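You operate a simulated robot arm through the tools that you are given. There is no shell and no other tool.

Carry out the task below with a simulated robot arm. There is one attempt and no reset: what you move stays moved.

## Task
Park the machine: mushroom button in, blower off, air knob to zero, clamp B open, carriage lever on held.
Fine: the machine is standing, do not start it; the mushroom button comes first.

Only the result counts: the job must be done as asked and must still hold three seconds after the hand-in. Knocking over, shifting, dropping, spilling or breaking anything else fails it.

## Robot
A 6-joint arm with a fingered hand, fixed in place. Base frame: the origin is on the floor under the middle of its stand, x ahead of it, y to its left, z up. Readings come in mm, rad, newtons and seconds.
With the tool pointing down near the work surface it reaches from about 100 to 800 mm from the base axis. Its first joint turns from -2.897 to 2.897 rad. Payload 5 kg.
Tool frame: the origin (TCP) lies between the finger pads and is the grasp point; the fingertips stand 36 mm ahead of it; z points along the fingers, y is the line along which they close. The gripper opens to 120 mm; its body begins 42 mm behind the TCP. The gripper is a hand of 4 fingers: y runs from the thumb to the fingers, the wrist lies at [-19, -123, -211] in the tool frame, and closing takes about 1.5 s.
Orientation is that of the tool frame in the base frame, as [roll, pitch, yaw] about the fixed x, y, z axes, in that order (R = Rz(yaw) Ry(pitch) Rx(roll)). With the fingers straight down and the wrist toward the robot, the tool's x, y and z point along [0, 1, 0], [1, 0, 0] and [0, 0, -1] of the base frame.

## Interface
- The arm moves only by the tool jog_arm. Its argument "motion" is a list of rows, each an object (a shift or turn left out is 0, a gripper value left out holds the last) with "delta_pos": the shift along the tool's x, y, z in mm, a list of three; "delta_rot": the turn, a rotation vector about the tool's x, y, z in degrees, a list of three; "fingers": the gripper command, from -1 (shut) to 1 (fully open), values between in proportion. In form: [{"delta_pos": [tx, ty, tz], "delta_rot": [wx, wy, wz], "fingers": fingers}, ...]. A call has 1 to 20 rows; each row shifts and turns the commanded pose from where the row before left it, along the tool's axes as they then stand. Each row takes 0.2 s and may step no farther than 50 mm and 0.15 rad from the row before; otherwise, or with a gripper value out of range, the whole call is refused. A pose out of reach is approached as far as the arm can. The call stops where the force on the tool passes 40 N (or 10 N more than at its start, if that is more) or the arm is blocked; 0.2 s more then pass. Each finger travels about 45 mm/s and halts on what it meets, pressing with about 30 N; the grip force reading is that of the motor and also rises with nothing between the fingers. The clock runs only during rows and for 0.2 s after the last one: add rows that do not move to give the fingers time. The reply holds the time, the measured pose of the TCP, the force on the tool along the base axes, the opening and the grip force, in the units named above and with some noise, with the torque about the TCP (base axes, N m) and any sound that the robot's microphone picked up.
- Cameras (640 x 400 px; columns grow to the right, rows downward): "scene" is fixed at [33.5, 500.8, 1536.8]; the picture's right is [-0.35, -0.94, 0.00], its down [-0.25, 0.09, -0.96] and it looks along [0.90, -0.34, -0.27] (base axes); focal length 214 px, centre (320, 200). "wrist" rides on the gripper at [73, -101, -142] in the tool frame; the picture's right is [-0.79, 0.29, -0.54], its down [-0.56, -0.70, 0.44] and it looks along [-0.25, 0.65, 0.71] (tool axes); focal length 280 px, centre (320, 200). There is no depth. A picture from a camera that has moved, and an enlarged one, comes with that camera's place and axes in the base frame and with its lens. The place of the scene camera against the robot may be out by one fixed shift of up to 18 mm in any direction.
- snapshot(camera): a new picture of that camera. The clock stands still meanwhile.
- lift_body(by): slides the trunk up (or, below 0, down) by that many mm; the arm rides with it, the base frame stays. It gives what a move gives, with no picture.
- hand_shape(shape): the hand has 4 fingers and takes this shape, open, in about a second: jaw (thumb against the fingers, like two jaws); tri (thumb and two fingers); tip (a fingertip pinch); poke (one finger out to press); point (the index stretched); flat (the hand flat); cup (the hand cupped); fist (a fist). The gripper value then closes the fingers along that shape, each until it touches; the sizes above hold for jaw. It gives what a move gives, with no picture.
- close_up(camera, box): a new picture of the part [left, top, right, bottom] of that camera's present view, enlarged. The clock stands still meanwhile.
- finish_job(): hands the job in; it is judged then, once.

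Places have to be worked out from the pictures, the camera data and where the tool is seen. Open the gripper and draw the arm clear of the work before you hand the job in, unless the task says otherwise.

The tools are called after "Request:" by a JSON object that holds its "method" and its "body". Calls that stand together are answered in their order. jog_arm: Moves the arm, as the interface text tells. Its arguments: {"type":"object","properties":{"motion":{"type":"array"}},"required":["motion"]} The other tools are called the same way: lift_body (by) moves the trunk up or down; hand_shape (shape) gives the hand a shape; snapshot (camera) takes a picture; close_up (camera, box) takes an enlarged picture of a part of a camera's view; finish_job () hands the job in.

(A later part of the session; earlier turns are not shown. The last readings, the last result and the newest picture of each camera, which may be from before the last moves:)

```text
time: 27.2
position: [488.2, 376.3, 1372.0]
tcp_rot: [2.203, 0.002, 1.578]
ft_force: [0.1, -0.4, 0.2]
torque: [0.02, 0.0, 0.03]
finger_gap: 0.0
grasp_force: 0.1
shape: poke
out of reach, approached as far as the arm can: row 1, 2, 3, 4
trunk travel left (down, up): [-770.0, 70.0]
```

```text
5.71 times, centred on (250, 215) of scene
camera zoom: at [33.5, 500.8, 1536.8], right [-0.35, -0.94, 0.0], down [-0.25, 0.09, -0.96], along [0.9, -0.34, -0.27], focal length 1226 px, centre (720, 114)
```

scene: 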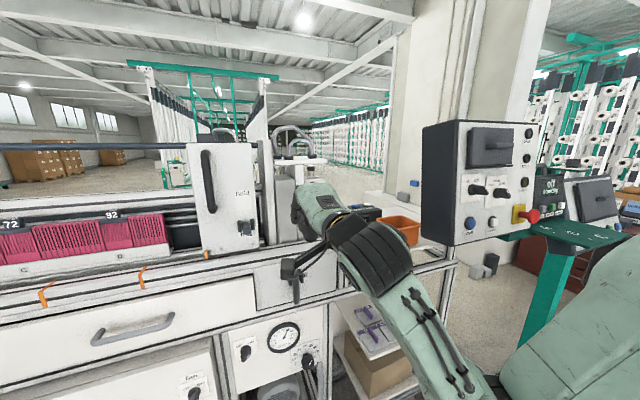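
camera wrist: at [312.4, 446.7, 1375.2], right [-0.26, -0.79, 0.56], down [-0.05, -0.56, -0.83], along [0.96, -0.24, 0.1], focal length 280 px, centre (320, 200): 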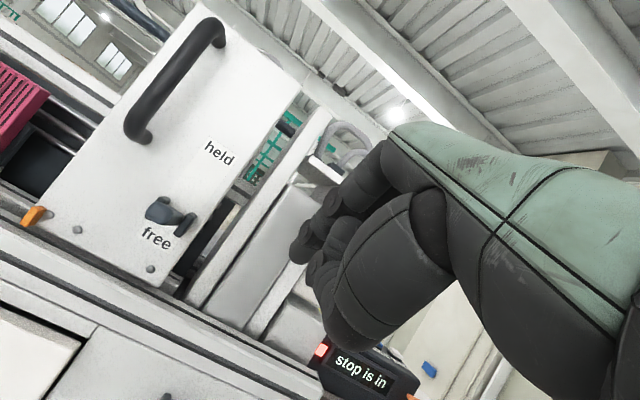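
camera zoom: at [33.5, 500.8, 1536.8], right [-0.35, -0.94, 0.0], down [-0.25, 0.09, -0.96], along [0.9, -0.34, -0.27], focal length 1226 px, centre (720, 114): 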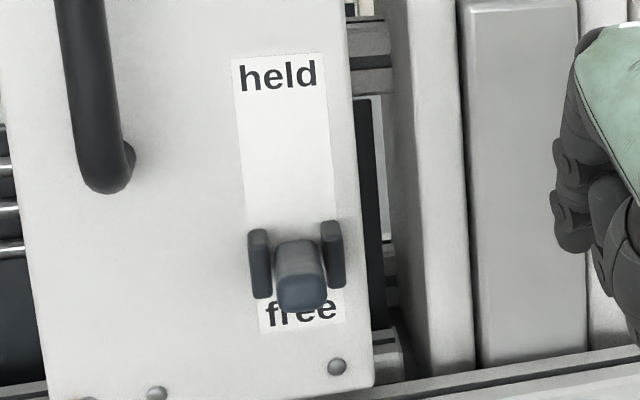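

The lever sticks out toward the robot with its tip near (614, 497, 1304) and pivots near the plate at "free"; "held" lies above. I'll push it up from below with the finger pointing forward, so first I level the finger (fingers to +x).

Request:
{"method": "jog_arm", "body": {"motion": [{"delta_rot": [-7.2, 0, 0]}, {"delta_rot": [-7.2, 0, 0]}, {"delta_rot": [-7.2, 0, 0]}, {"delta_rot": [-7.2, 0, 0]}, {"delta_rot": [-7.2, 0, 0]}, {"delta_pos": [0, 0, 0]}]}}

Request:
{"method": "snapshot", "body": {"camera": "scene"}}

Request:
{"method": "snapshot", "body": {"camera": "wrist"}}

```text
time: 28.6
position: [487.9, 377.5, 1371.9]
tcp_rot: [1.575, 0.004, 1.579]
ft_force: [0.4, 0.1, 0.4]
torque: [0.02, 0.0, 0.02]
finger_gap: 0.0
grasp_force: 0.0
shape: poke
trunk travel left (down, up): [-770.0, 70.0]
```

```text
taken
```

scene: 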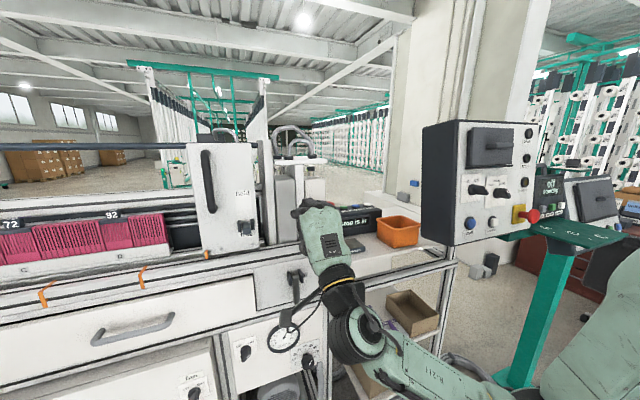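

```text
taken
camera wrist: at [343.9, 447.0, 1271.2], right [-0.53, -0.79, 0.29], down [0.44, -0.56, -0.7], along [0.72, -0.24, 0.65], focal length 280 px, centre (320, 200)
```

wrist: 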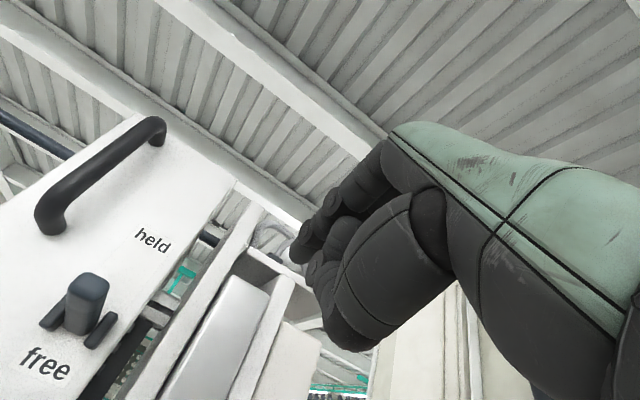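

Finger is level now (tool x=+y, y=+z, z=+x). The lever reads as tip ≈(618, 497, 1307), pivot ≈(690, 497, 1292); I move the fingertip to a spot in front of and below the lever tip.

Request:
{"method": "jog_arm", "body": {"motion": [{"delta_pos": [30, -28, 12]}, {"delta_pos": [30, -28, 12]}, {"delta_pos": [30, -28, 12]}, {"delta_pos": [30, -28, 12]}, {"delta_pos": [0, 0, 0]}]}}

Request:
{"method": "snapshot", "body": {"camera": "scene"}}

Request:
{"method": "snapshot", "body": {"camera": "wrist"}}

Request:
{"method": "close_up", "body": {"camera": "scene", "box": [205, 170, 305, 270]}}

```text
time: 29.8
position: [533.0, 496.8, 1259.0]
tcp_rot: [1.577, 0.002, 1.581]
ft_force: [-1.0, -0.3, -0.2]
torque: [0.01, 0.01, 0.0]
finger_gap: 0.1
grasp_force: 0.1
shape: poke
trunk travel left (down, up): [-770.0, 70.0]
```

```text
taken
```

scene: 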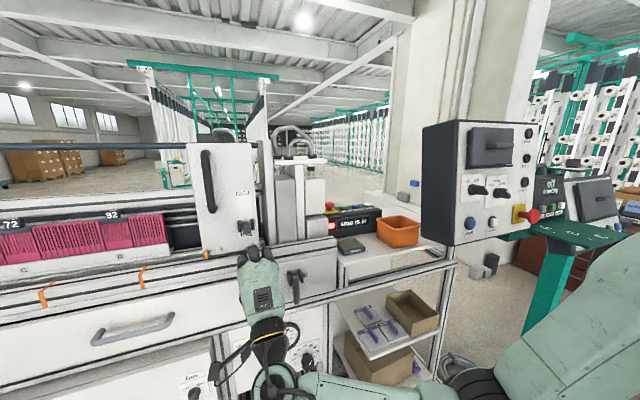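

```text
taken
camera wrist: at [389.1, 567.0, 1158.6], right [-0.53, -0.79, 0.29], down [0.44, -0.56, -0.7], along [0.72, -0.24, 0.65], focal length 280 px, centre (320, 200)
```

wrist: 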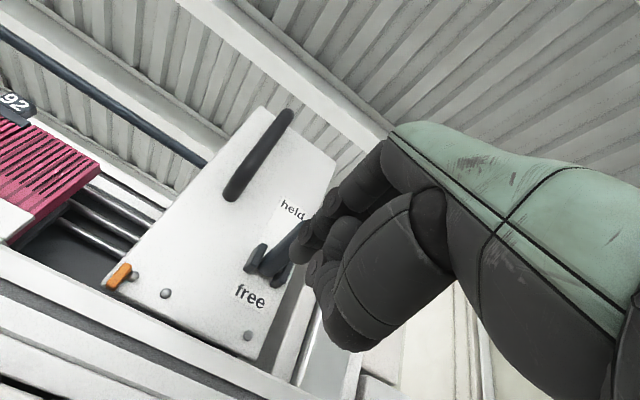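

```text
4.00 times, centred on (255, 220) of scene
camera zoom: at [33.5, 500.8, 1536.8], right [-0.35, -0.94, 0.0], down [-0.25, 0.09, -0.96], along [0.9, -0.34, -0.27], focal length 858 px, centre (580, 120)
```

zoom: 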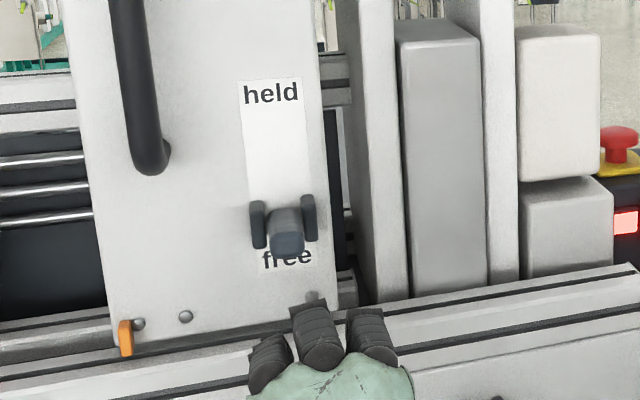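

The fingertip is in front of and below the lever tip. I slide forward ~65 mm so the fingertip lies under the lever, watching the force.

Request:
{"method": "jog_arm", "body": {"motion": [{"delta_pos": [-1.5, 0, 16]}, {"delta_pos": [-1.5, 0, 16]}, {"delta_pos": [-1, 0, 16]}, {"delta_pos": [-1, 0, 16]}, {"delta_pos": [0, 0, 0]}]}}

Request:
{"method": "snapshot", "body": {"camera": "wrist"}}

Request:
{"method": "close_up", "body": {"camera": "scene", "box": [205, 170, 305, 270]}}

```text
time: 31.0
position: [598.2, 492.4, 1259.1]
tcp_rot: [1.574, 0.002, 1.579]
ft_force: [-0.8, 0.0, -0.8]
torque: [-0.03, 0.03, -0.02]
finger_gap: 0.1
grasp_force: 0.0
shape: poke
trunk travel left (down, up): [-770.0, 70.0]
```

```text
taken
camera wrist: at [453.5, 562.6, 1158.4], right [-0.53, -0.79, 0.29], down [0.44, -0.56, -0.7], along [0.72, -0.24, 0.65], focal length 280 px, centre (320, 200)
```

wrist: 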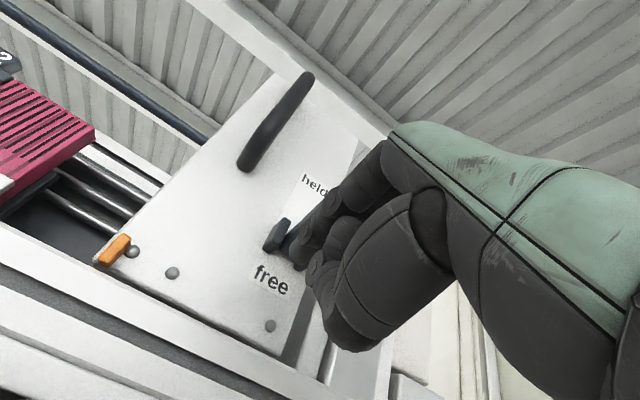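

```text
4.00 times, centred on (255, 220) of scene
camera zoom: at [33.5, 500.8, 1536.8], right [-0.35, -0.94, 0.0], down [-0.25, 0.09, -0.96], along [0.9, -0.34, -0.27], focal length 858 px, centre (580, 120)
```

zoom: 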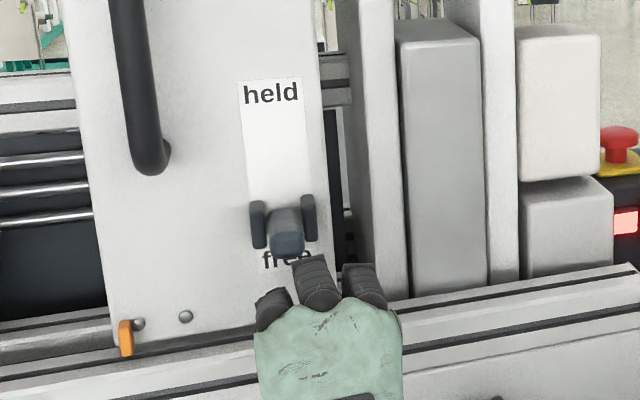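

No contact yet. I enlarge the wrist view to see how the fingertip lies relative to the lever.

Request:
{"method": "close_up", "body": {"camera": "wrist", "box": [220, 160, 400, 340]}}

Request:
{"method": "close_up", "body": {"camera": "scene", "box": [230, 205, 280, 265]}}

```text
2.22 times, centred on (310, 250) of wrist
camera zoom: at [453.5, 562.6, 1158.4], right [-0.53, -0.79, 0.29], down [0.44, -0.56, -0.7], along [0.72, -0.24, 0.65], focal length 623 px, centre (342, 89)
```

zoom: 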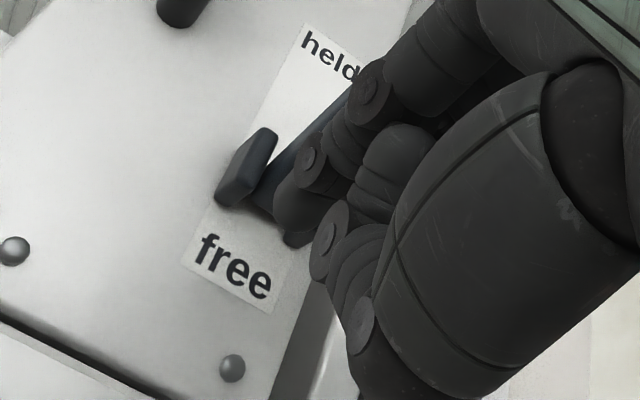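

```text
6.67 times, centred on (255, 235) of scene
camera zoom: at [33.5, 500.8, 1536.8], right [-0.35, -0.94, 0.0], down [-0.25, 0.09, -0.96], along [0.9, -0.34, -0.27], focal length 1430 px, centre (753, -33)
```

zoom: 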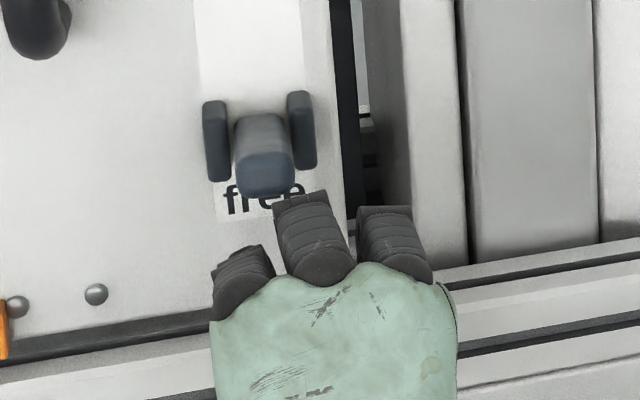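

The index tip appears beneath the lever but slightly right of its centre, so I shift 10 mm left and raise in small steps until contact.

Request:
{"method": "jog_arm", "body": {"motion": [{"delta_pos": [10, 0, 0]}, {"delta_pos": [0, 5, 0]}, {"delta_pos": [0, 5, 0]}, {"delta_pos": [0, 5, 0]}, {"delta_pos": [0, 5, 0]}, {"delta_pos": [0, 0, 0]}]}}

Request:
{"method": "snapshot", "body": {"camera": "wrist"}}

Request:
{"method": "close_up", "body": {"camera": "scene", "box": [230, 195, 280, 255]}}

```text
time: 32.4
position: [599.6, 503.8, 1277.0]
tcp_rot: [1.576, 0.003, 1.582]
ft_force: [-1.4, 0.2, -3.1]
torque: [0.03, -0.06, 0.0]
finger_gap: 0.1
grasp_force: 0.0
shape: poke
trunk travel left (down, up): [-770.0, 70.0]
```

```text
taken
camera wrist: at [454.3, 573.3, 1178.3], right [-0.53, -0.79, 0.29], down [0.44, -0.56, -0.7], along [0.72, -0.24, 0.65], focal length 280 px, centre (320, 200)
```

wrist: 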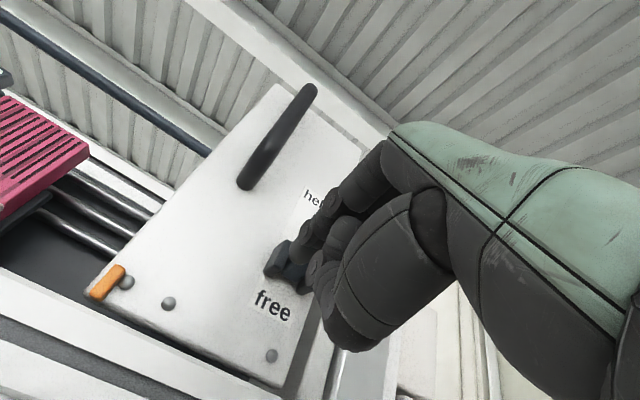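

```text
6.67 times, centred on (255, 225) of scene
camera zoom: at [33.5, 500.8, 1536.8], right [-0.35, -0.94, 0.0], down [-0.25, 0.09, -0.96], along [0.9, -0.34, -0.27], focal length 1430 px, centre (753, 33)
```

zoom: 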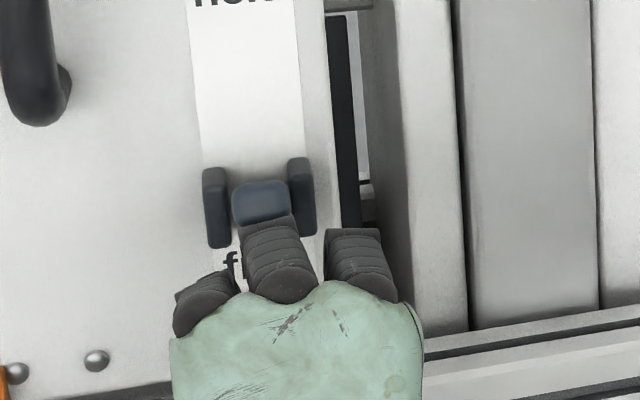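

The lever lifts with the finger (light 3 N). I continue along an arc: up and progressively forward, to swing it up toward "held".

Request:
{"method": "jog_arm", "body": {"motion": [{"delta_pos": [-2, 9, 1]}, {"delta_pos": [-2, 9, 2]}, {"delta_pos": [0, 9, 3]}, {"delta_pos": [0, 9, 4]}, {"delta_pos": [0, 8, 6]}, {"delta_pos": [0, 0, 0]}]}}

Request:
{"method": "snapshot", "body": {"camera": "wrist"}}

Request:
{"method": "close_up", "body": {"camera": "scene", "box": [230, 175, 290, 245]}}

```text
time: 33.8
position: [616.0, 499.7, 1323.8]
tcp_rot: [1.577, 0.003, 1.58]
ft_force: [0.8, -0.5, 0.2]
torque: [0.04, -0.02, -0.02]
finger_gap: 0.0
grasp_force: 0.1
shape: poke
trunk travel left (down, up): [-770.0, 70.0]
```

```text
taken
camera wrist: at [470.7, 569.0, 1222.9], right [-0.53, -0.79, 0.29], down [0.44, -0.56, -0.7], along [0.72, -0.24, 0.65], focal length 280 px, centre (320, 200)
```

wrist: 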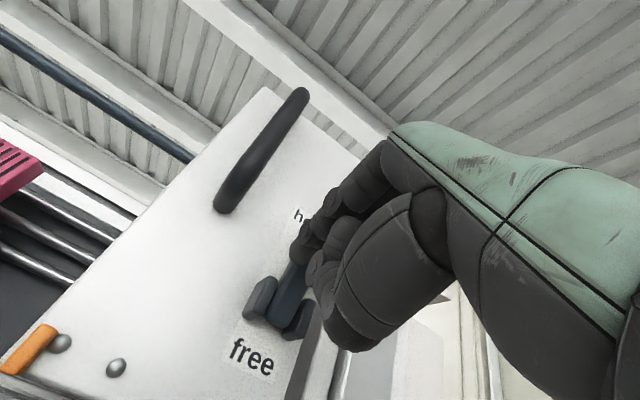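

```text
5.71 times, centred on (260, 210) of scene
camera zoom: at [33.5, 500.8, 1536.8], right [-0.35, -0.94, 0.0], down [-0.25, 0.09, -0.96], along [0.9, -0.34, -0.27], focal length 1226 px, centre (663, 143)
```

zoom: 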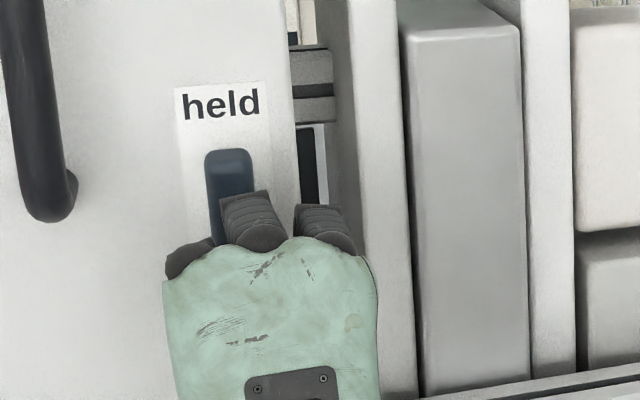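

The lever is already pointing well up toward "held". I nudge left a bit and push forward in small steps to bring it fully home.

Request:
{"method": "jog_arm", "body": {"motion": [{"delta_pos": [3, 5, 6]}, {"delta_pos": [2, 4, 7]}, {"delta_pos": [0, 2, 7]}, {"delta_pos": [0, 1, 6]}, {"delta_pos": [0, 0, 0]}]}}

Request:
{"method": "snapshot", "body": {"camera": "wrist"}}

Request:
{"method": "close_up", "body": {"camera": "scene", "box": [230, 175, 290, 245]}}

```text
time: 35.0
position: [629.4, 507.1, 1339.7]
tcp_rot: [1.567, 0.004, 1.58]
ft_force: [-40.3, 2.8, -0.6]
torque: [0.02, 0.24, -0.65]
finger_gap: 0.1
grasp_force: 0.0
shape: poke
trunk travel left (down, up): [-770.0, 70.0]
```

```text
taken
camera wrist: at [487.2, 575.7, 1238.4], right [-0.53, -0.79, 0.29], down [0.45, -0.56, -0.7], along [0.71, -0.24, 0.66], focal length 280 px, centre (320, 200)
```

wrist: 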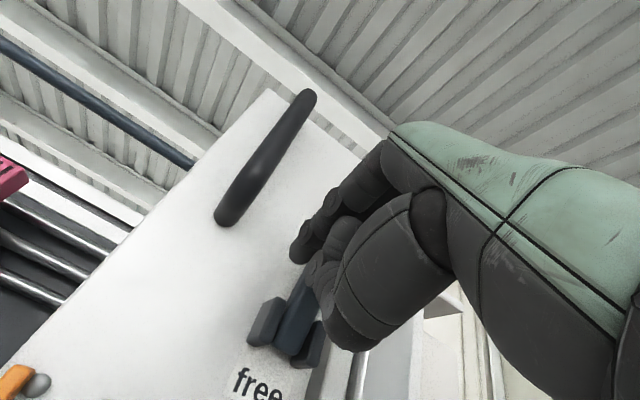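

```text
5.71 times, centred on (260, 210) of scene
camera zoom: at [33.5, 500.8, 1536.8], right [-0.35, -0.94, 0.0], down [-0.25, 0.09, -0.96], along [0.9, -0.34, -0.27], focal length 1226 px, centre (663, 143)
```

zoom: 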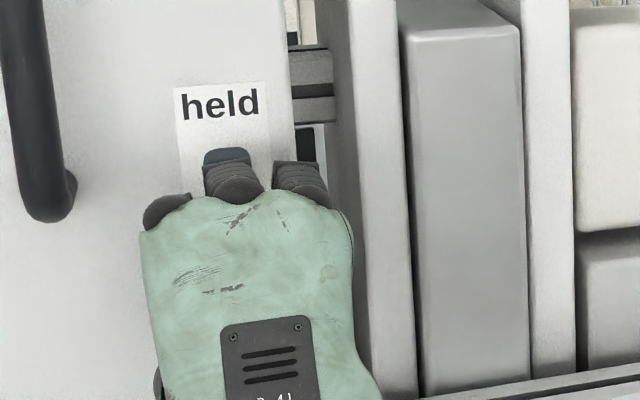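

The force stop tripped at 40 N, so the lever is against its end stop. I back off straight toward the robot and check the lever.

Request:
{"method": "jog_arm", "body": {"motion": [{"delta_pos": [0, 0, -15]}, {"delta_pos": [0, 0, -30]}, {"delta_pos": [0, 0, -40]}, {"delta_pos": [0, -40, -20]}, {"delta_pos": [0, -40, 0]}, {"delta_pos": [0, 0, 0]}]}}

Request:
{"method": "snapshot", "body": {"camera": "wrist"}}

Request:
{"method": "close_up", "body": {"camera": "scene", "box": [220, 165, 300, 265]}}

```text
time: 36.4
position: [534.6, 503.9, 1254.8]
tcp_rot: [1.575, 0.003, 1.579]
ft_force: [0.4, 0.0, 0.2]
torque: [-0.02, 0.0, -0.02]
finger_gap: 0.0
grasp_force: 0.0
shape: poke
trunk travel left (down, up): [-770.0, 70.0]
```

```text
taken
camera wrist: at [390.1, 572.9, 1154.5], right [-0.53, -0.79, 0.29], down [0.44, -0.56, -0.7], along [0.72, -0.24, 0.65], focal length 280 px, centre (320, 200)
```

wrist: 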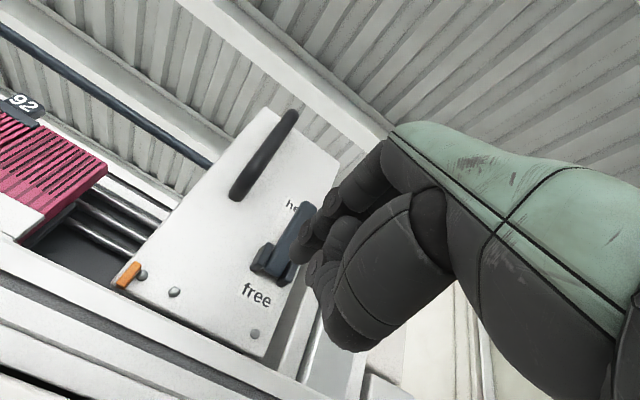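

```text
4.00 times, centred on (260, 215) of scene
camera zoom: at [33.5, 500.8, 1536.8], right [-0.35, -0.94, 0.0], down [-0.25, 0.09, -0.96], along [0.9, -0.34, -0.27], focal length 858 px, centre (560, 140)
```

zoom: 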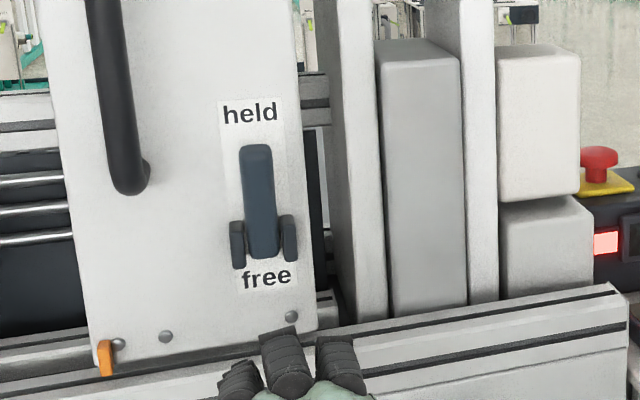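

The lever now stands upright at "held" and stays there; the carriage hasn't moved. Next is clamp B: I draw back and to the right, then lower the trunk to look at it from the side.

Request:
{"method": "jog_arm", "body": {"motion": [{"delta_pos": [-39, 0, -15]}, {"delta_pos": [-39, 0, -15]}, {"delta_pos": [-39, 0, -15]}, {"delta_pos": [-39, 0, -15]}, {"delta_pos": [-39, 0, -15]}, {"delta_pos": [-39, 0, -15]}, {"delta_pos": [-39, 0, -15]}, {"delta_pos": [0, 0, 0]}]}}

Request:
{"method": "snapshot", "body": {"camera": "scene"}}

Request:
{"method": "snapshot", "body": {"camera": "wrist"}}

```text
time: 38.2
position: [433.5, 229.2, 1256.2]
tcp_rot: [1.576, 0.004, 1.579]
ft_force: [-0.2, 0.0, -0.1]
torque: [0.01, -0.03, -0.01]
finger_gap: 0.2
grasp_force: 0.1
shape: poke
trunk travel left (down, up): [-770.0, 70.0]
```

```text
taken
```

scene: 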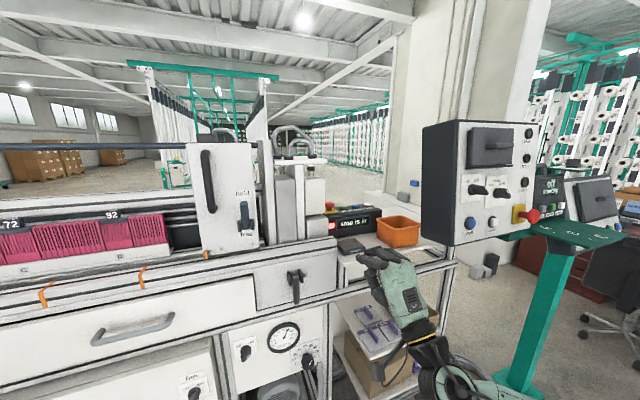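

```text
taken
camera wrist: at [289.1, 299.0, 1155.3], right [-0.53, -0.79, 0.29], down [0.44, -0.56, -0.7], along [0.72, -0.24, 0.65], focal length 280 px, centre (320, 200)
```

wrist: 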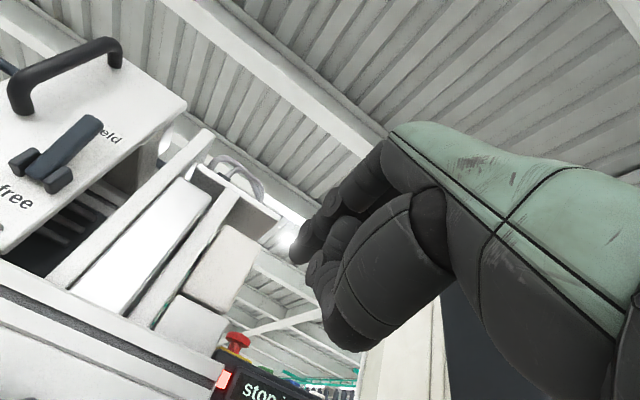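

I check the lever's final angle from this side.

Request:
{"method": "close_up", "body": {"camera": "wrist", "box": [0, 60, 180, 260]}}

Request:
{"method": "close_up", "body": {"camera": "scene", "box": [225, 180, 275, 250]}}

```text
2.00 times, centred on (90, 160) of wrist
camera zoom: at [289.1, 299.0, 1155.3], right [-0.53, -0.79, 0.29], down [0.44, -0.56, -0.7], along [0.72, -0.24, 0.65], focal length 561 px, centre (780, 280)
```

zoom: 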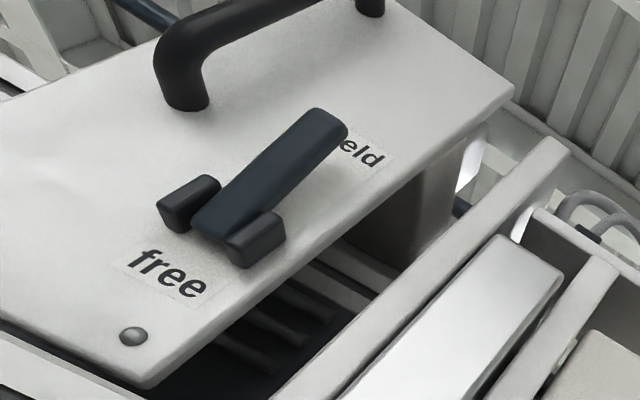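

```text
5.71 times, centred on (250, 215) of scene
camera zoom: at [33.5, 500.8, 1536.8], right [-0.35, -0.94, 0.0], down [-0.25, 0.09, -0.96], along [0.9, -0.34, -0.27], focal length 1226 px, centre (720, 114)
```

zoom: 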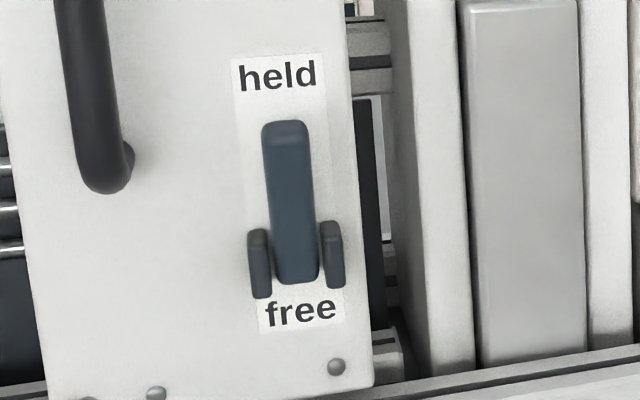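

The lever leans only slightly off the plate near "held", consistent with its stop. I now lower the trunk to look at clamp B.

Request:
{"method": "lift_body", "body": {"by": -220}}

Request:
{"method": "snapshot", "body": {"camera": "scene"}}

Request:
{"method": "snapshot", "body": {"camera": "wrist"}}

```text
time: 40.6
position: [433.1, 228.3, 1035.9]
tcp_rot: [1.576, 0.003, 1.58]
ft_force: [-0.3, 0.5, -0.5]
torque: [-0.03, 0.01, 0.0]
finger_gap: 0.1
grasp_force: 0.1
shape: poke
trunk travel left (down, up): [-550.0, 290.0]
```

```text
taken
```

scene: 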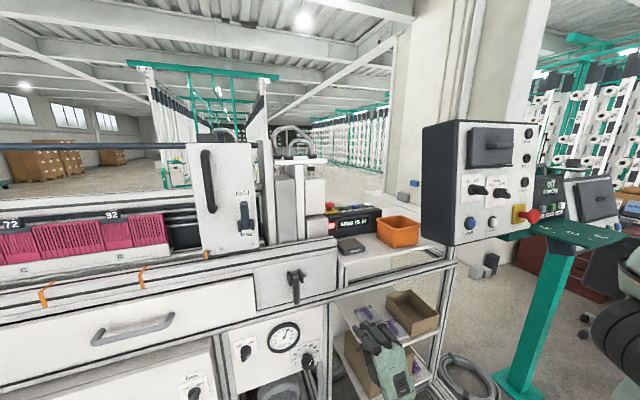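

```text
taken
camera wrist: at [288.5, 298.2, 935.6], right [-0.53, -0.79, 0.29], down [0.44, -0.56, -0.7], along [0.72, -0.24, 0.65], focal length 280 px, centre (320, 200)
```

wrist: 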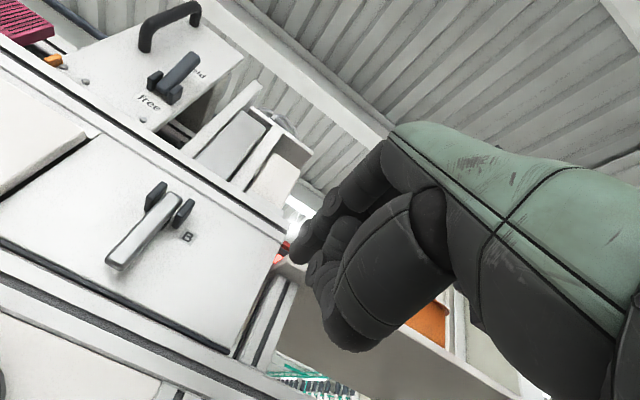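

Request:
{"method": "close_up", "body": {"camera": "wrist", "box": [60, 150, 240, 310]}}

Request:
{"method": "close_up", "body": {"camera": "wrist", "box": [90, 0, 250, 140]}}

```text
2.50 times, centred on (150, 230) of wrist
camera zoom: at [288.5, 298.2, 935.6], right [-0.53, -0.79, 0.29], down [0.44, -0.56, -0.7], along [0.72, -0.24, 0.65], focal length 701 px, centre (745, 125)
```

zoom: 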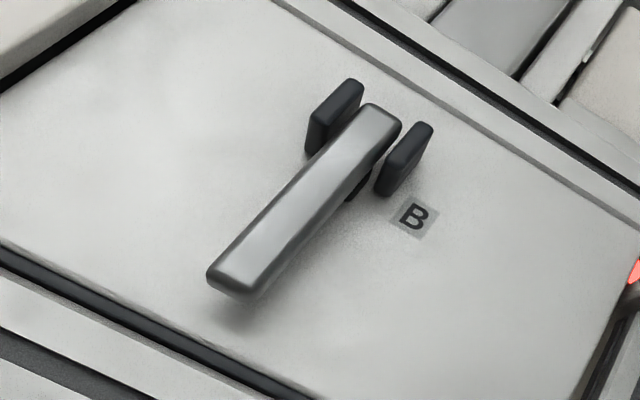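

```text
2.86 times, centred on (170, 70) of wrist
camera zoom: at [288.5, 298.2, 935.6], right [-0.53, -0.79, 0.29], down [0.44, -0.56, -0.7], along [0.72, -0.24, 0.65], focal length 801 px, centre (749, 571)
```

zoom: 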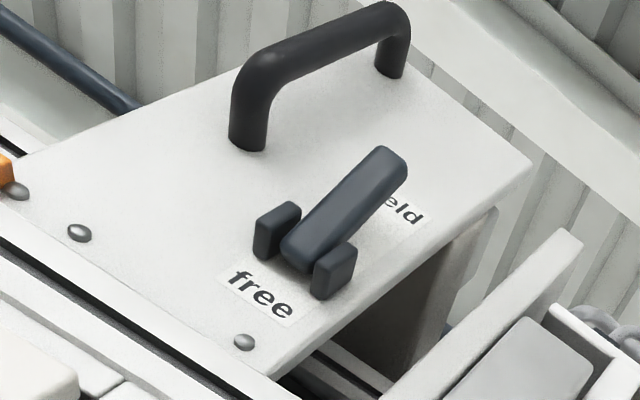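

Clamp B's lever hangs from a pivot at about (645, 358, 1109) with its tip near (618, 357, 1013) standing off the panel. I'll lift it from below with the finger pitched up, so I lower the trunk and pitch the finger ~28° upward.

Request:
{"method": "lift_body", "body": {"by": -200}}

Request:
{"method": "jog_arm", "body": {"motion": [{"delta_rot": [-7, 0, 0]}, {"delta_rot": [-7, 0, 0]}, {"delta_rot": [-7, 0, 0]}, {"delta_rot": [-7, 0, 0]}, {"delta_pos": [0, 0, 0]}]}}

Request:
{"method": "snapshot", "body": {"camera": "scene"}}

Request:
{"method": "snapshot", "body": {"camera": "wrist"}}

```text
time: 42.7
position: [432.7, 228.8, 835.5]
tcp_rot: [1.577, 0.003, 1.579]
ft_force: [-0.6, 1.1, -0.6]
torque: [0.02, -0.02, -0.01]
finger_gap: 0.0
grasp_force: 0.0
shape: poke
trunk travel left (down, up): [-350.0, 490.0]
```

```text
time: 43.9
position: [432.1, 228.7, 836.0]
tcp_rot: [1.085, 0.003, 1.58]
ft_force: [-0.6, 0.5, -0.4]
torque: [0.0, 0.0, 0.01]
finger_gap: 0.1
grasp_force: 0.0
shape: poke
trunk travel left (down, up): [-350.0, 490.0]
```

```text
taken
```

scene: 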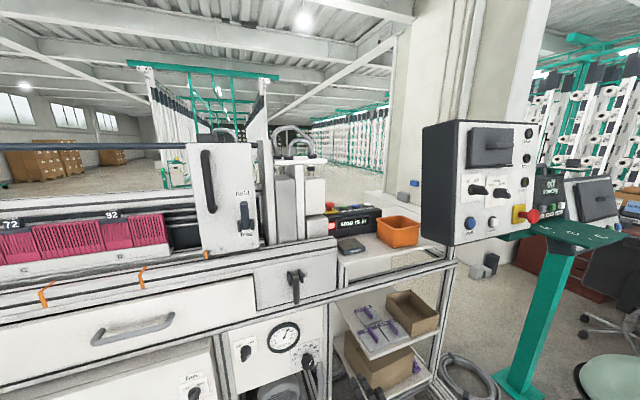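

```text
taken
camera wrist: at [352.6, 298.6, 680.0], right [-0.61, -0.79, 0.01], down [0.72, -0.55, -0.41], along [0.33, -0.25, 0.91], focal length 280 px, centre (320, 200)
```

wrist: 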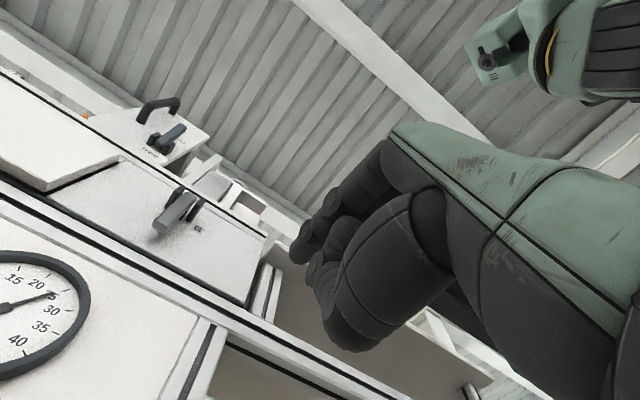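

The finger now points forward and up. I move it to a spot in front of and below the clamp lever's tip, around (540, 348, 950).

Request:
{"method": "jog_arm", "body": {"motion": [{"delta_pos": [23.8, 10.1, 29.7]}, {"delta_pos": [23.8, 10.1, 29.7]}, {"delta_pos": [23.8, 10.1, 29.7]}, {"delta_pos": [23.8, 10.1, 29.7]}, {"delta_pos": [23.8, 10.1, 29.7]}, {"delta_pos": [0, 0, 0]}]}}

Request:
{"method": "snapshot", "body": {"camera": "scene"}}

Request:
{"method": "snapshot", "body": {"camera": "wrist"}}

Request:
{"method": "close_up", "body": {"camera": "scene", "box": [250, 255, 350, 355]}}

```text
time: 45.3
position: [539.1, 348.3, 949.2]
tcp_rot: [1.086, 0.003, 1.579]
ft_force: [0.8, -0.3, 0.5]
torque: [-0.02, 0.0, 0.01]
finger_gap: 0.0
grasp_force: 0.1
shape: poke
trunk travel left (down, up): [-350.0, 490.0]
```

```text
taken
```

scene: 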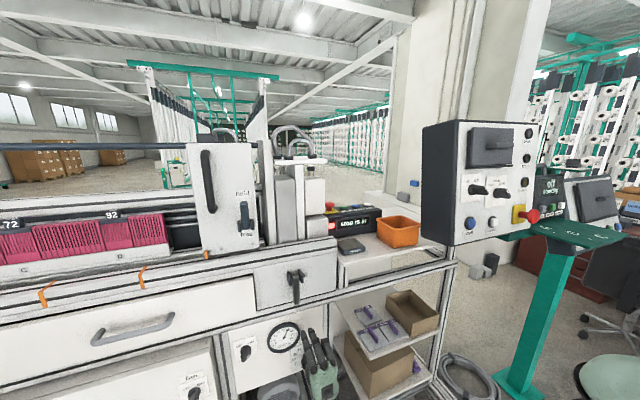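

```text
taken
camera wrist: at [459.1, 419.1, 794.0], right [-0.61, -0.79, 0.01], down [0.72, -0.55, -0.41], along [0.33, -0.25, 0.91], focal length 280 px, centre (320, 200)
```

wrist: 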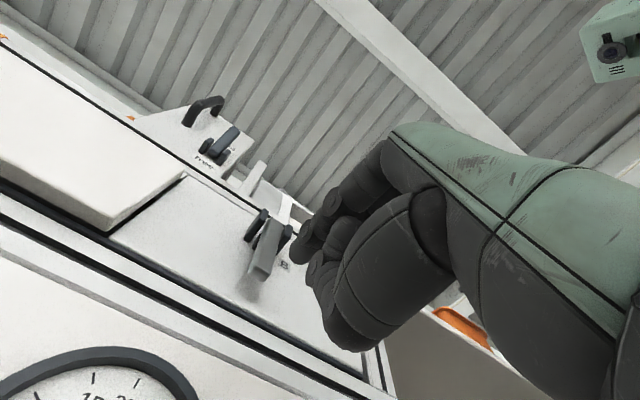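

```text
4.00 times, centred on (300, 305) of scene
camera zoom: at [33.5, 500.8, 1536.8], right [-0.35, -0.94, 0.0], down [-0.25, 0.09, -0.96], along [0.9, -0.34, -0.27], focal length 858 px, centre (400, -220)
```

zoom: 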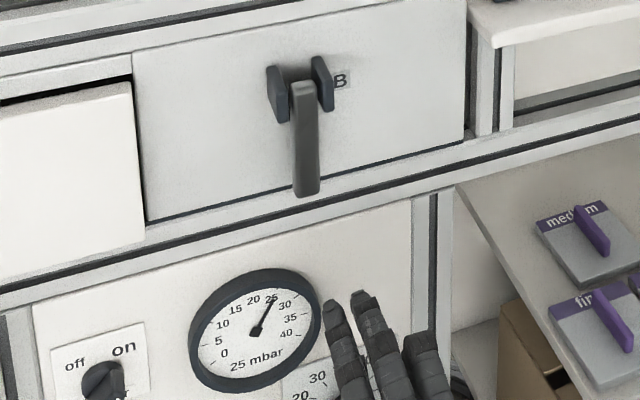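

Two fingertips straddle the tool axis (about ±11 mm), and the lever tip lies straight ahead and above. I slide the fingers under the lever tip.

Request:
{"method": "jog_arm", "body": {"motion": [{"delta_pos": [1.5, -4, 18.8]}, {"delta_pos": [1.5, -4, 18.8]}, {"delta_pos": [1.5, -4, 18.8]}, {"delta_pos": [1.5, -4, 18.8]}, {"delta_pos": [0, 0, 0]}]}}

Request:
{"method": "snapshot", "body": {"camera": "wrist"}}

Request:
{"method": "close_up", "body": {"camera": "scene", "box": [250, 255, 350, 355]}}

```text
time: 46.5
position: [614.4, 354.9, 969.8]
tcp_rot: [1.088, 0.003, 1.58]
ft_force: [-0.1, 0.1, 0.2]
torque: [0.01, -0.02, -0.01]
finger_gap: 0.1
grasp_force: 0.0
shape: poke
trunk travel left (down, up): [-350.0, 490.0]
```

```text
taken
camera wrist: at [533.9, 425.6, 814.5], right [-0.61, -0.79, 0.01], down [0.72, -0.56, -0.41], along [0.33, -0.25, 0.91], focal length 280 px, centre (320, 200)
```

wrist: 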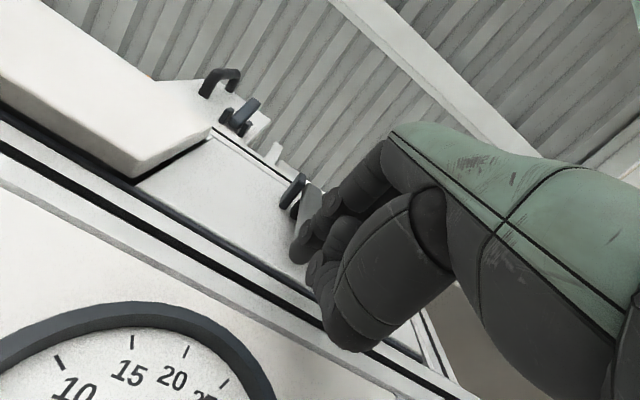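

```text
4.00 times, centred on (300, 305) of scene
camera zoom: at [33.5, 500.8, 1536.8], right [-0.35, -0.94, 0.0], down [-0.25, 0.09, -0.96], along [0.9, -0.34, -0.27], focal length 858 px, centre (400, -220)
```

zoom: 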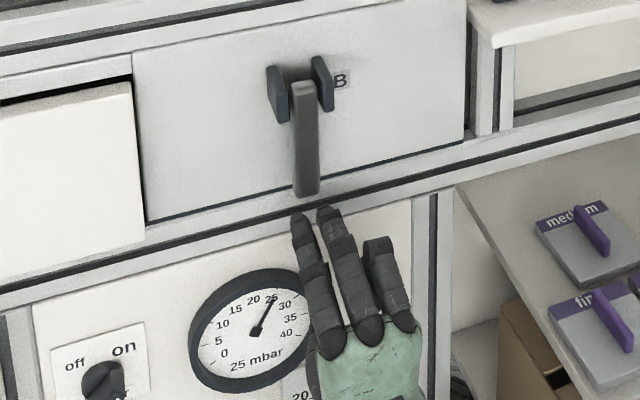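

The fingertips are just below the lever's end, centred on it. I raise straight up in 6 mm steps to make contact behind/below its tip.

Request:
{"method": "jog_arm", "body": {"motion": [{"delta_pos": [4, 5.3, 2.8]}, {"delta_pos": [0, 5.3, 2.8]}, {"delta_pos": [0, 5.3, 2.8]}, {"delta_pos": [0, 5.3, 2.8]}, {"delta_pos": [0, 0, 0]}]}}

Request:
{"method": "snapshot", "body": {"camera": "wrist"}}

Request:
{"method": "close_up", "body": {"camera": "scene", "box": [270, 255, 340, 335]}}

```text
time: 47.7
position: [614.3, 359.8, 990.5]
tcp_rot: [1.093, 0.007, 1.579]
ft_force: [-18.7, -8.3, -32.6]
torque: [0.41, 0.22, -0.35]
finger_gap: 0.1
grasp_force: 0.1
shape: poke
trunk travel left (down, up): [-350.0, 490.0]
```

```text
taken
camera wrist: at [533.4, 430.5, 834.6], right [-0.61, -0.79, 0.01], down [0.72, -0.56, -0.41], along [0.34, -0.24, 0.91], focal length 280 px, centre (320, 200)
```

wrist: 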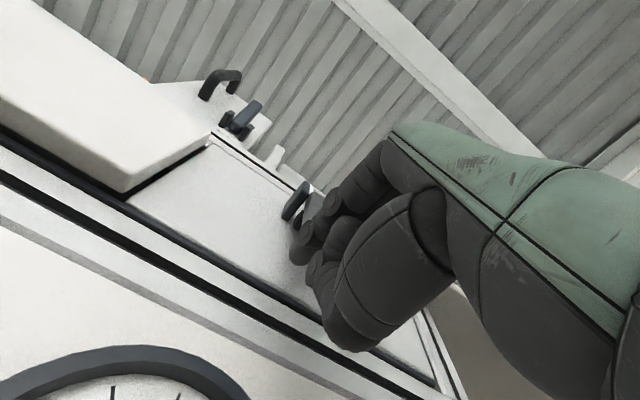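

```text
5.00 times, centred on (305, 295) of scene
camera zoom: at [33.5, 500.8, 1536.8], right [-0.35, -0.94, 0.0], down [-0.25, 0.09, -0.96], along [0.9, -0.34, -0.27], focal length 1072 px, centre (395, -275)
```

zoom: 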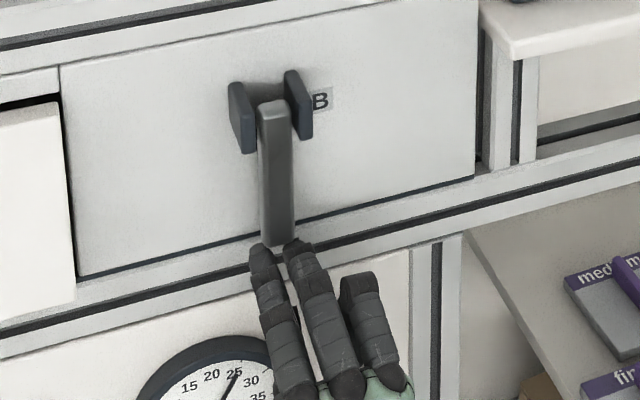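

The fingertips met the lever's end from the front: it hangs nearly vertical with too little room behind for a finger. I'll back off and instead pinch the lever from both sides (closing along y) and swing it out and up.

Request:
{"method": "jog_arm", "body": {"motion": [{"delta_pos": [0, -10, -10]}, {"delta_pos": [0, 5, -35]}, {"delta_pos": [0, 10, -40]}, {"delta_pos": [0, 10, -40]}, {"delta_pos": [0, 10, -40]}, {"delta_pos": [0, 0, 0]}]}}

Request:
{"method": "hand_shape", "body": {"shape": "jaw"}}

Request:
{"method": "jog_arm", "body": {"motion": [{"delta_rot": [7, 0, 0]}, {"delta_rot": [7, 0, 0]}, {"delta_rot": [7, 0, 0]}, {"delta_rot": [7, 0, 0]}, {"delta_pos": [0, 0, 0]}]}}

Request:
{"method": "snapshot", "body": {"camera": "scene"}}

Request:
{"method": "snapshot", "body": {"camera": "wrist"}}

```text
time: 49.1
position: [455.6, 357.2, 939.0]
tcp_rot: [1.087, 0.003, 1.579]
ft_force: [-0.1, 0.2, 0.3]
torque: [-0.01, -0.02, 0.02]
finger_gap: 0.1
grasp_force: 0.1
shape: poke
trunk travel left (down, up): [-350.0, 490.0]
```

```text
time: 50.0
position: [454.5, 357.2, 939.6]
tcp_rot: [1.088, 0.003, 1.58]
ft_force: [0.7, 0.5, 0.7]
torque: [-0.04, -0.02, 0.0]
finger_gap: 119.9
grasp_force: 0.2
shape: jaw
trunk travel left (down, up): [-350.0, 490.0]
```

```text
time: 51.2
position: [455.5, 358.1, 938.3]
tcp_rot: [1.578, 0.004, 1.583]
ft_force: [0.5, 0.2, 0.0]
torque: [0.0, 0.0, -0.01]
finger_gap: 119.7
grasp_force: 0.0
shape: jaw
trunk travel left (down, up): [-350.0, 490.0]
```

```text
taken
```

scene: 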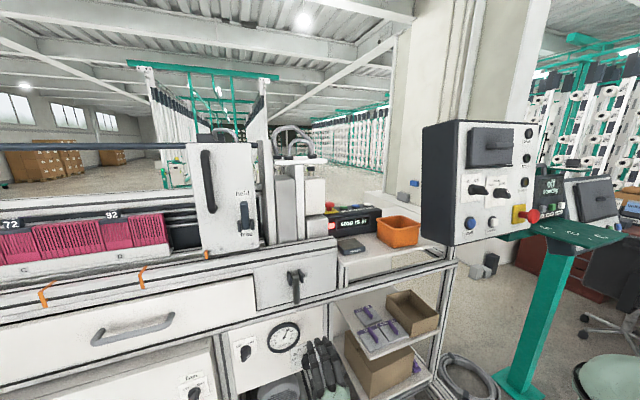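

```text
taken
camera wrist: at [311.2, 427.6, 839.1], right [-0.53, -0.79, 0.29], down [0.44, -0.56, -0.7], along [0.72, -0.24, 0.65], focal length 280 px, centre (320, 200)
```

wrist: 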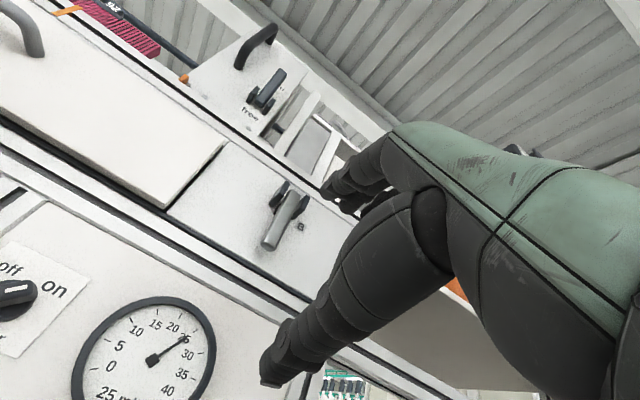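

The jaw hand is open and level. I roll it -90° about the pointing axis so the jaws close along y (fingers left, thumb right).

Request:
{"method": "jog_arm", "body": {"motion": [{"delta_rot": [0, 0, -8.2]}, {"delta_rot": [0, 0, -8.2]}, {"delta_rot": [0, 0, -8.2]}, {"delta_rot": [0, 0, -8.2]}, {"delta_rot": [0, 0, -8.2]}, {"delta_rot": [0, 0, -8.2]}, {"delta_rot": [0, 0, -8.2]}, {"delta_rot": [0, 0, -8.2]}, {"delta_rot": [0, 0, -8.2]}, {"delta_rot": [0, 0, -8.2]}, {"delta_rot": [0, 0, -8]}, {"delta_pos": [0, 0, 0]}]}}

Request:
{"method": "snapshot", "body": {"camera": "scene"}}

Request:
{"method": "snapshot", "body": {"camera": "wrist"}}

```text
time: 53.8
position: [455.2, 358.6, 938.5]
tcp_rot: [-2.482, 1.565, -2.472]
ft_force: [-1.2, 0.3, 0.2]
torque: [-0.02, -0.02, 0.0]
finger_gap: 119.9
grasp_force: 0.0
shape: jaw
trunk travel left (down, up): [-350.0, 490.0]
```

```text
taken
```

scene: 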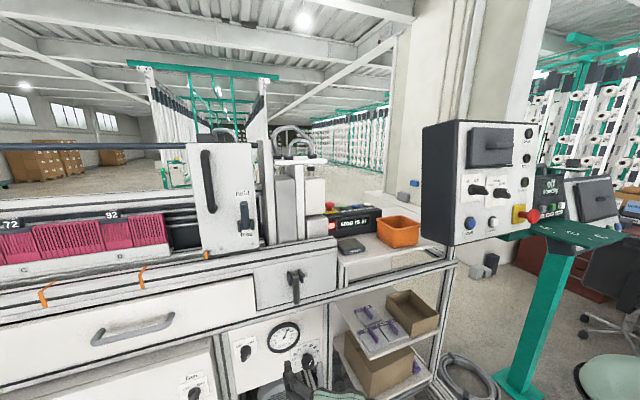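

```text
taken
camera wrist: at [313.2, 254.1, 868.7], right [-0.54, 0.29, 0.79], down [0.45, -0.69, 0.56], along [0.71, 0.66, 0.25], focal length 280 px, centre (320, 200)
```

wrist: 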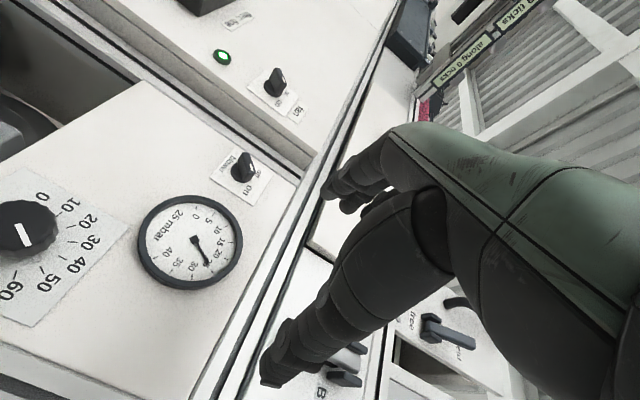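

The roll worked and this view also shows the air knob and the blower switch; I enlarge both to read their settings.

Request:
{"method": "close_up", "body": {"camera": "wrist", "box": [0, 140, 160, 340]}}

Request:
{"method": "close_up", "body": {"camera": "wrist", "box": [190, 40, 320, 220]}}

```text
2.00 times, centred on (80, 240) of wrist
camera zoom: at [313.2, 254.1, 868.7], right [-0.54, 0.29, 0.79], down [0.45, -0.69, 0.56], along [0.71, 0.66, 0.25], focal length 561 px, centre (800, 120)
```

zoom: 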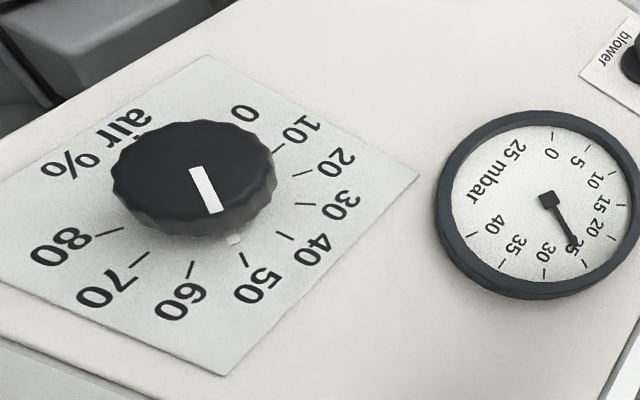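

```text
2.22 times, centred on (255, 130) of wrist
camera zoom: at [313.2, 254.1, 868.7], right [-0.54, 0.29, 0.79], down [0.45, -0.69, 0.56], along [0.71, 0.66, 0.25], focal length 623 px, centre (464, 356)
```

zoom: 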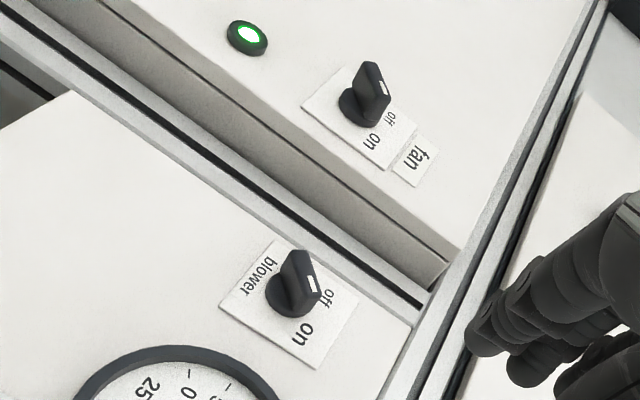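

The air knob points at about 50 % (needs roughly 150° counter-clockwise to 0) and the blower is on. First clamp B: I raise the open hand to the lever's height, still in front of it.

Request:
{"method": "jog_arm", "body": {"motion": [{"delta_pos": [-33, 0, 25], "fingers": 0.1}, {"delta_pos": [-33, 0, 25], "fingers": 0.1}, {"delta_pos": [-34, 0, 25], "fingers": 0.1}, {"delta_pos": [0, 0, 0], "fingers": 0.1}, {"delta_pos": [0, 0, 0], "fingers": 0.1}]}}

Request:
{"method": "snapshot", "body": {"camera": "scene"}}

Request:
{"method": "snapshot", "body": {"camera": "wrist"}}

Request:
{"method": "close_up", "body": {"camera": "scene", "box": [250, 255, 350, 355]}}

```text
time: 55.0
position: [531.0, 358.3, 1038.2]
tcp_rot: [-2.46, 1.564, -2.451]
ft_force: [0.3, 0.0, -0.3]
torque: [0.0, 0.02, -0.05]
finger_gap: 66.4
grasp_force: 0.0
shape: jaw
trunk travel left (down, up): [-350.0, 490.0]
```

```text
taken
```

scene: 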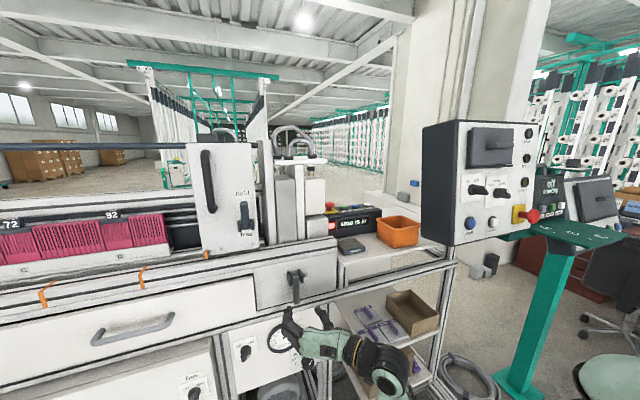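

```text
taken
camera wrist: at [389.1, 254.2, 968.1], right [-0.54, 0.29, 0.79], down [0.45, -0.69, 0.56], along [0.71, 0.66, 0.25], focal length 280 px, centre (320, 200)
```

wrist: 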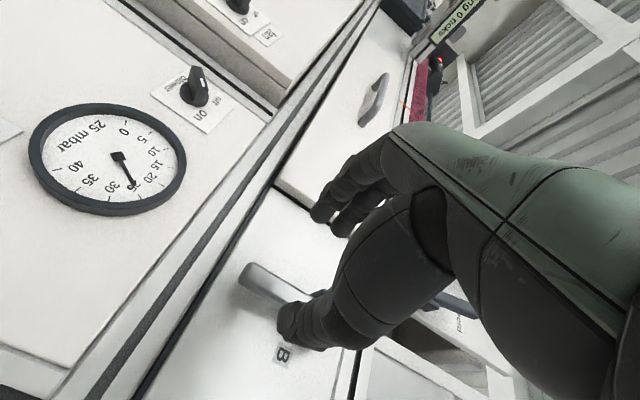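

```text
4.00 times, centred on (300, 305) of scene
camera zoom: at [33.5, 500.8, 1536.8], right [-0.35, -0.94, 0.0], down [-0.25, 0.09, -0.96], along [0.9, -0.34, -0.27], focal length 858 px, centre (400, -220)
```

zoom: 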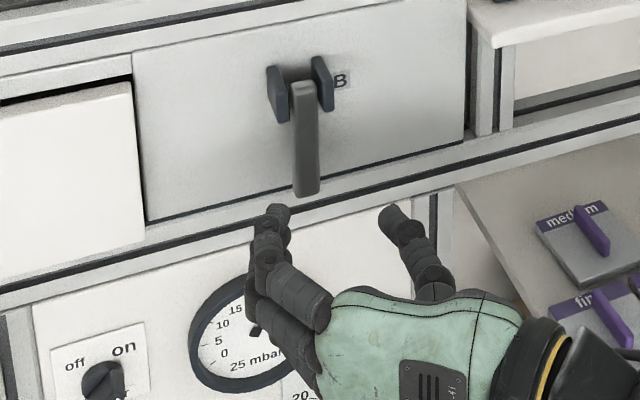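

The open jaws are centred on the lever in both views. I advance ~85 mm so the lever sits between finger pads and thumb.

Request:
{"method": "jog_arm", "body": {"motion": [{"delta_pos": [0, 1, 22]}, {"delta_pos": [0, 0, 22]}, {"delta_pos": [0, 0, 22]}, {"delta_pos": [0, 0, 20]}, {"delta_pos": [0, 0, 0]}]}}

Request:
{"method": "snapshot", "body": {"camera": "wrist"}}

Request:
{"method": "close_up", "body": {"camera": "scene", "box": [250, 245, 350, 345]}}

```text
time: 56.2
position: [616.8, 359.9, 1037.9]
tcp_rot: [-2.746, 1.564, -2.736]
ft_force: [0.6, 0.1, 0.1]
torque: [-0.02, 0.04, 0.01]
finger_gap: 66.4
grasp_force: 0.1
shape: jaw
trunk travel left (down, up): [-350.0, 490.0]
```

```text
taken
camera wrist: at [474.8, 256.6, 967.4], right [-0.54, 0.29, 0.79], down [0.45, -0.69, 0.56], along [0.71, 0.66, 0.25], focal length 280 px, centre (320, 200)
```

wrist: 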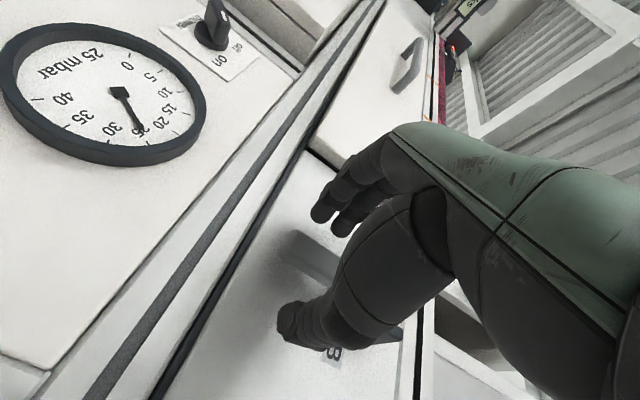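

```text
4.00 times, centred on (300, 295) of scene
camera zoom: at [33.5, 500.8, 1536.8], right [-0.35, -0.94, 0.0], down [-0.25, 0.09, -0.96], along [0.9, -0.34, -0.27], focal length 858 px, centre (400, -180)
```

zoom: 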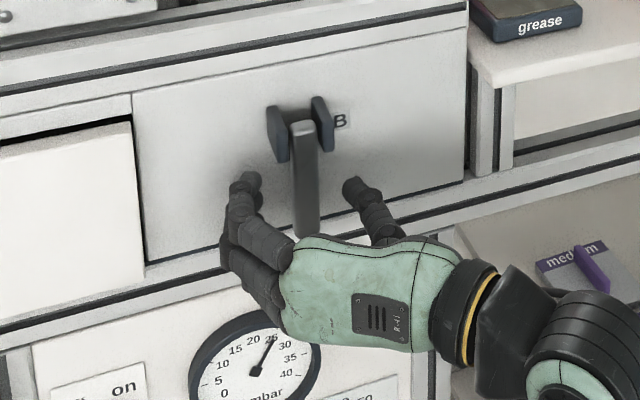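

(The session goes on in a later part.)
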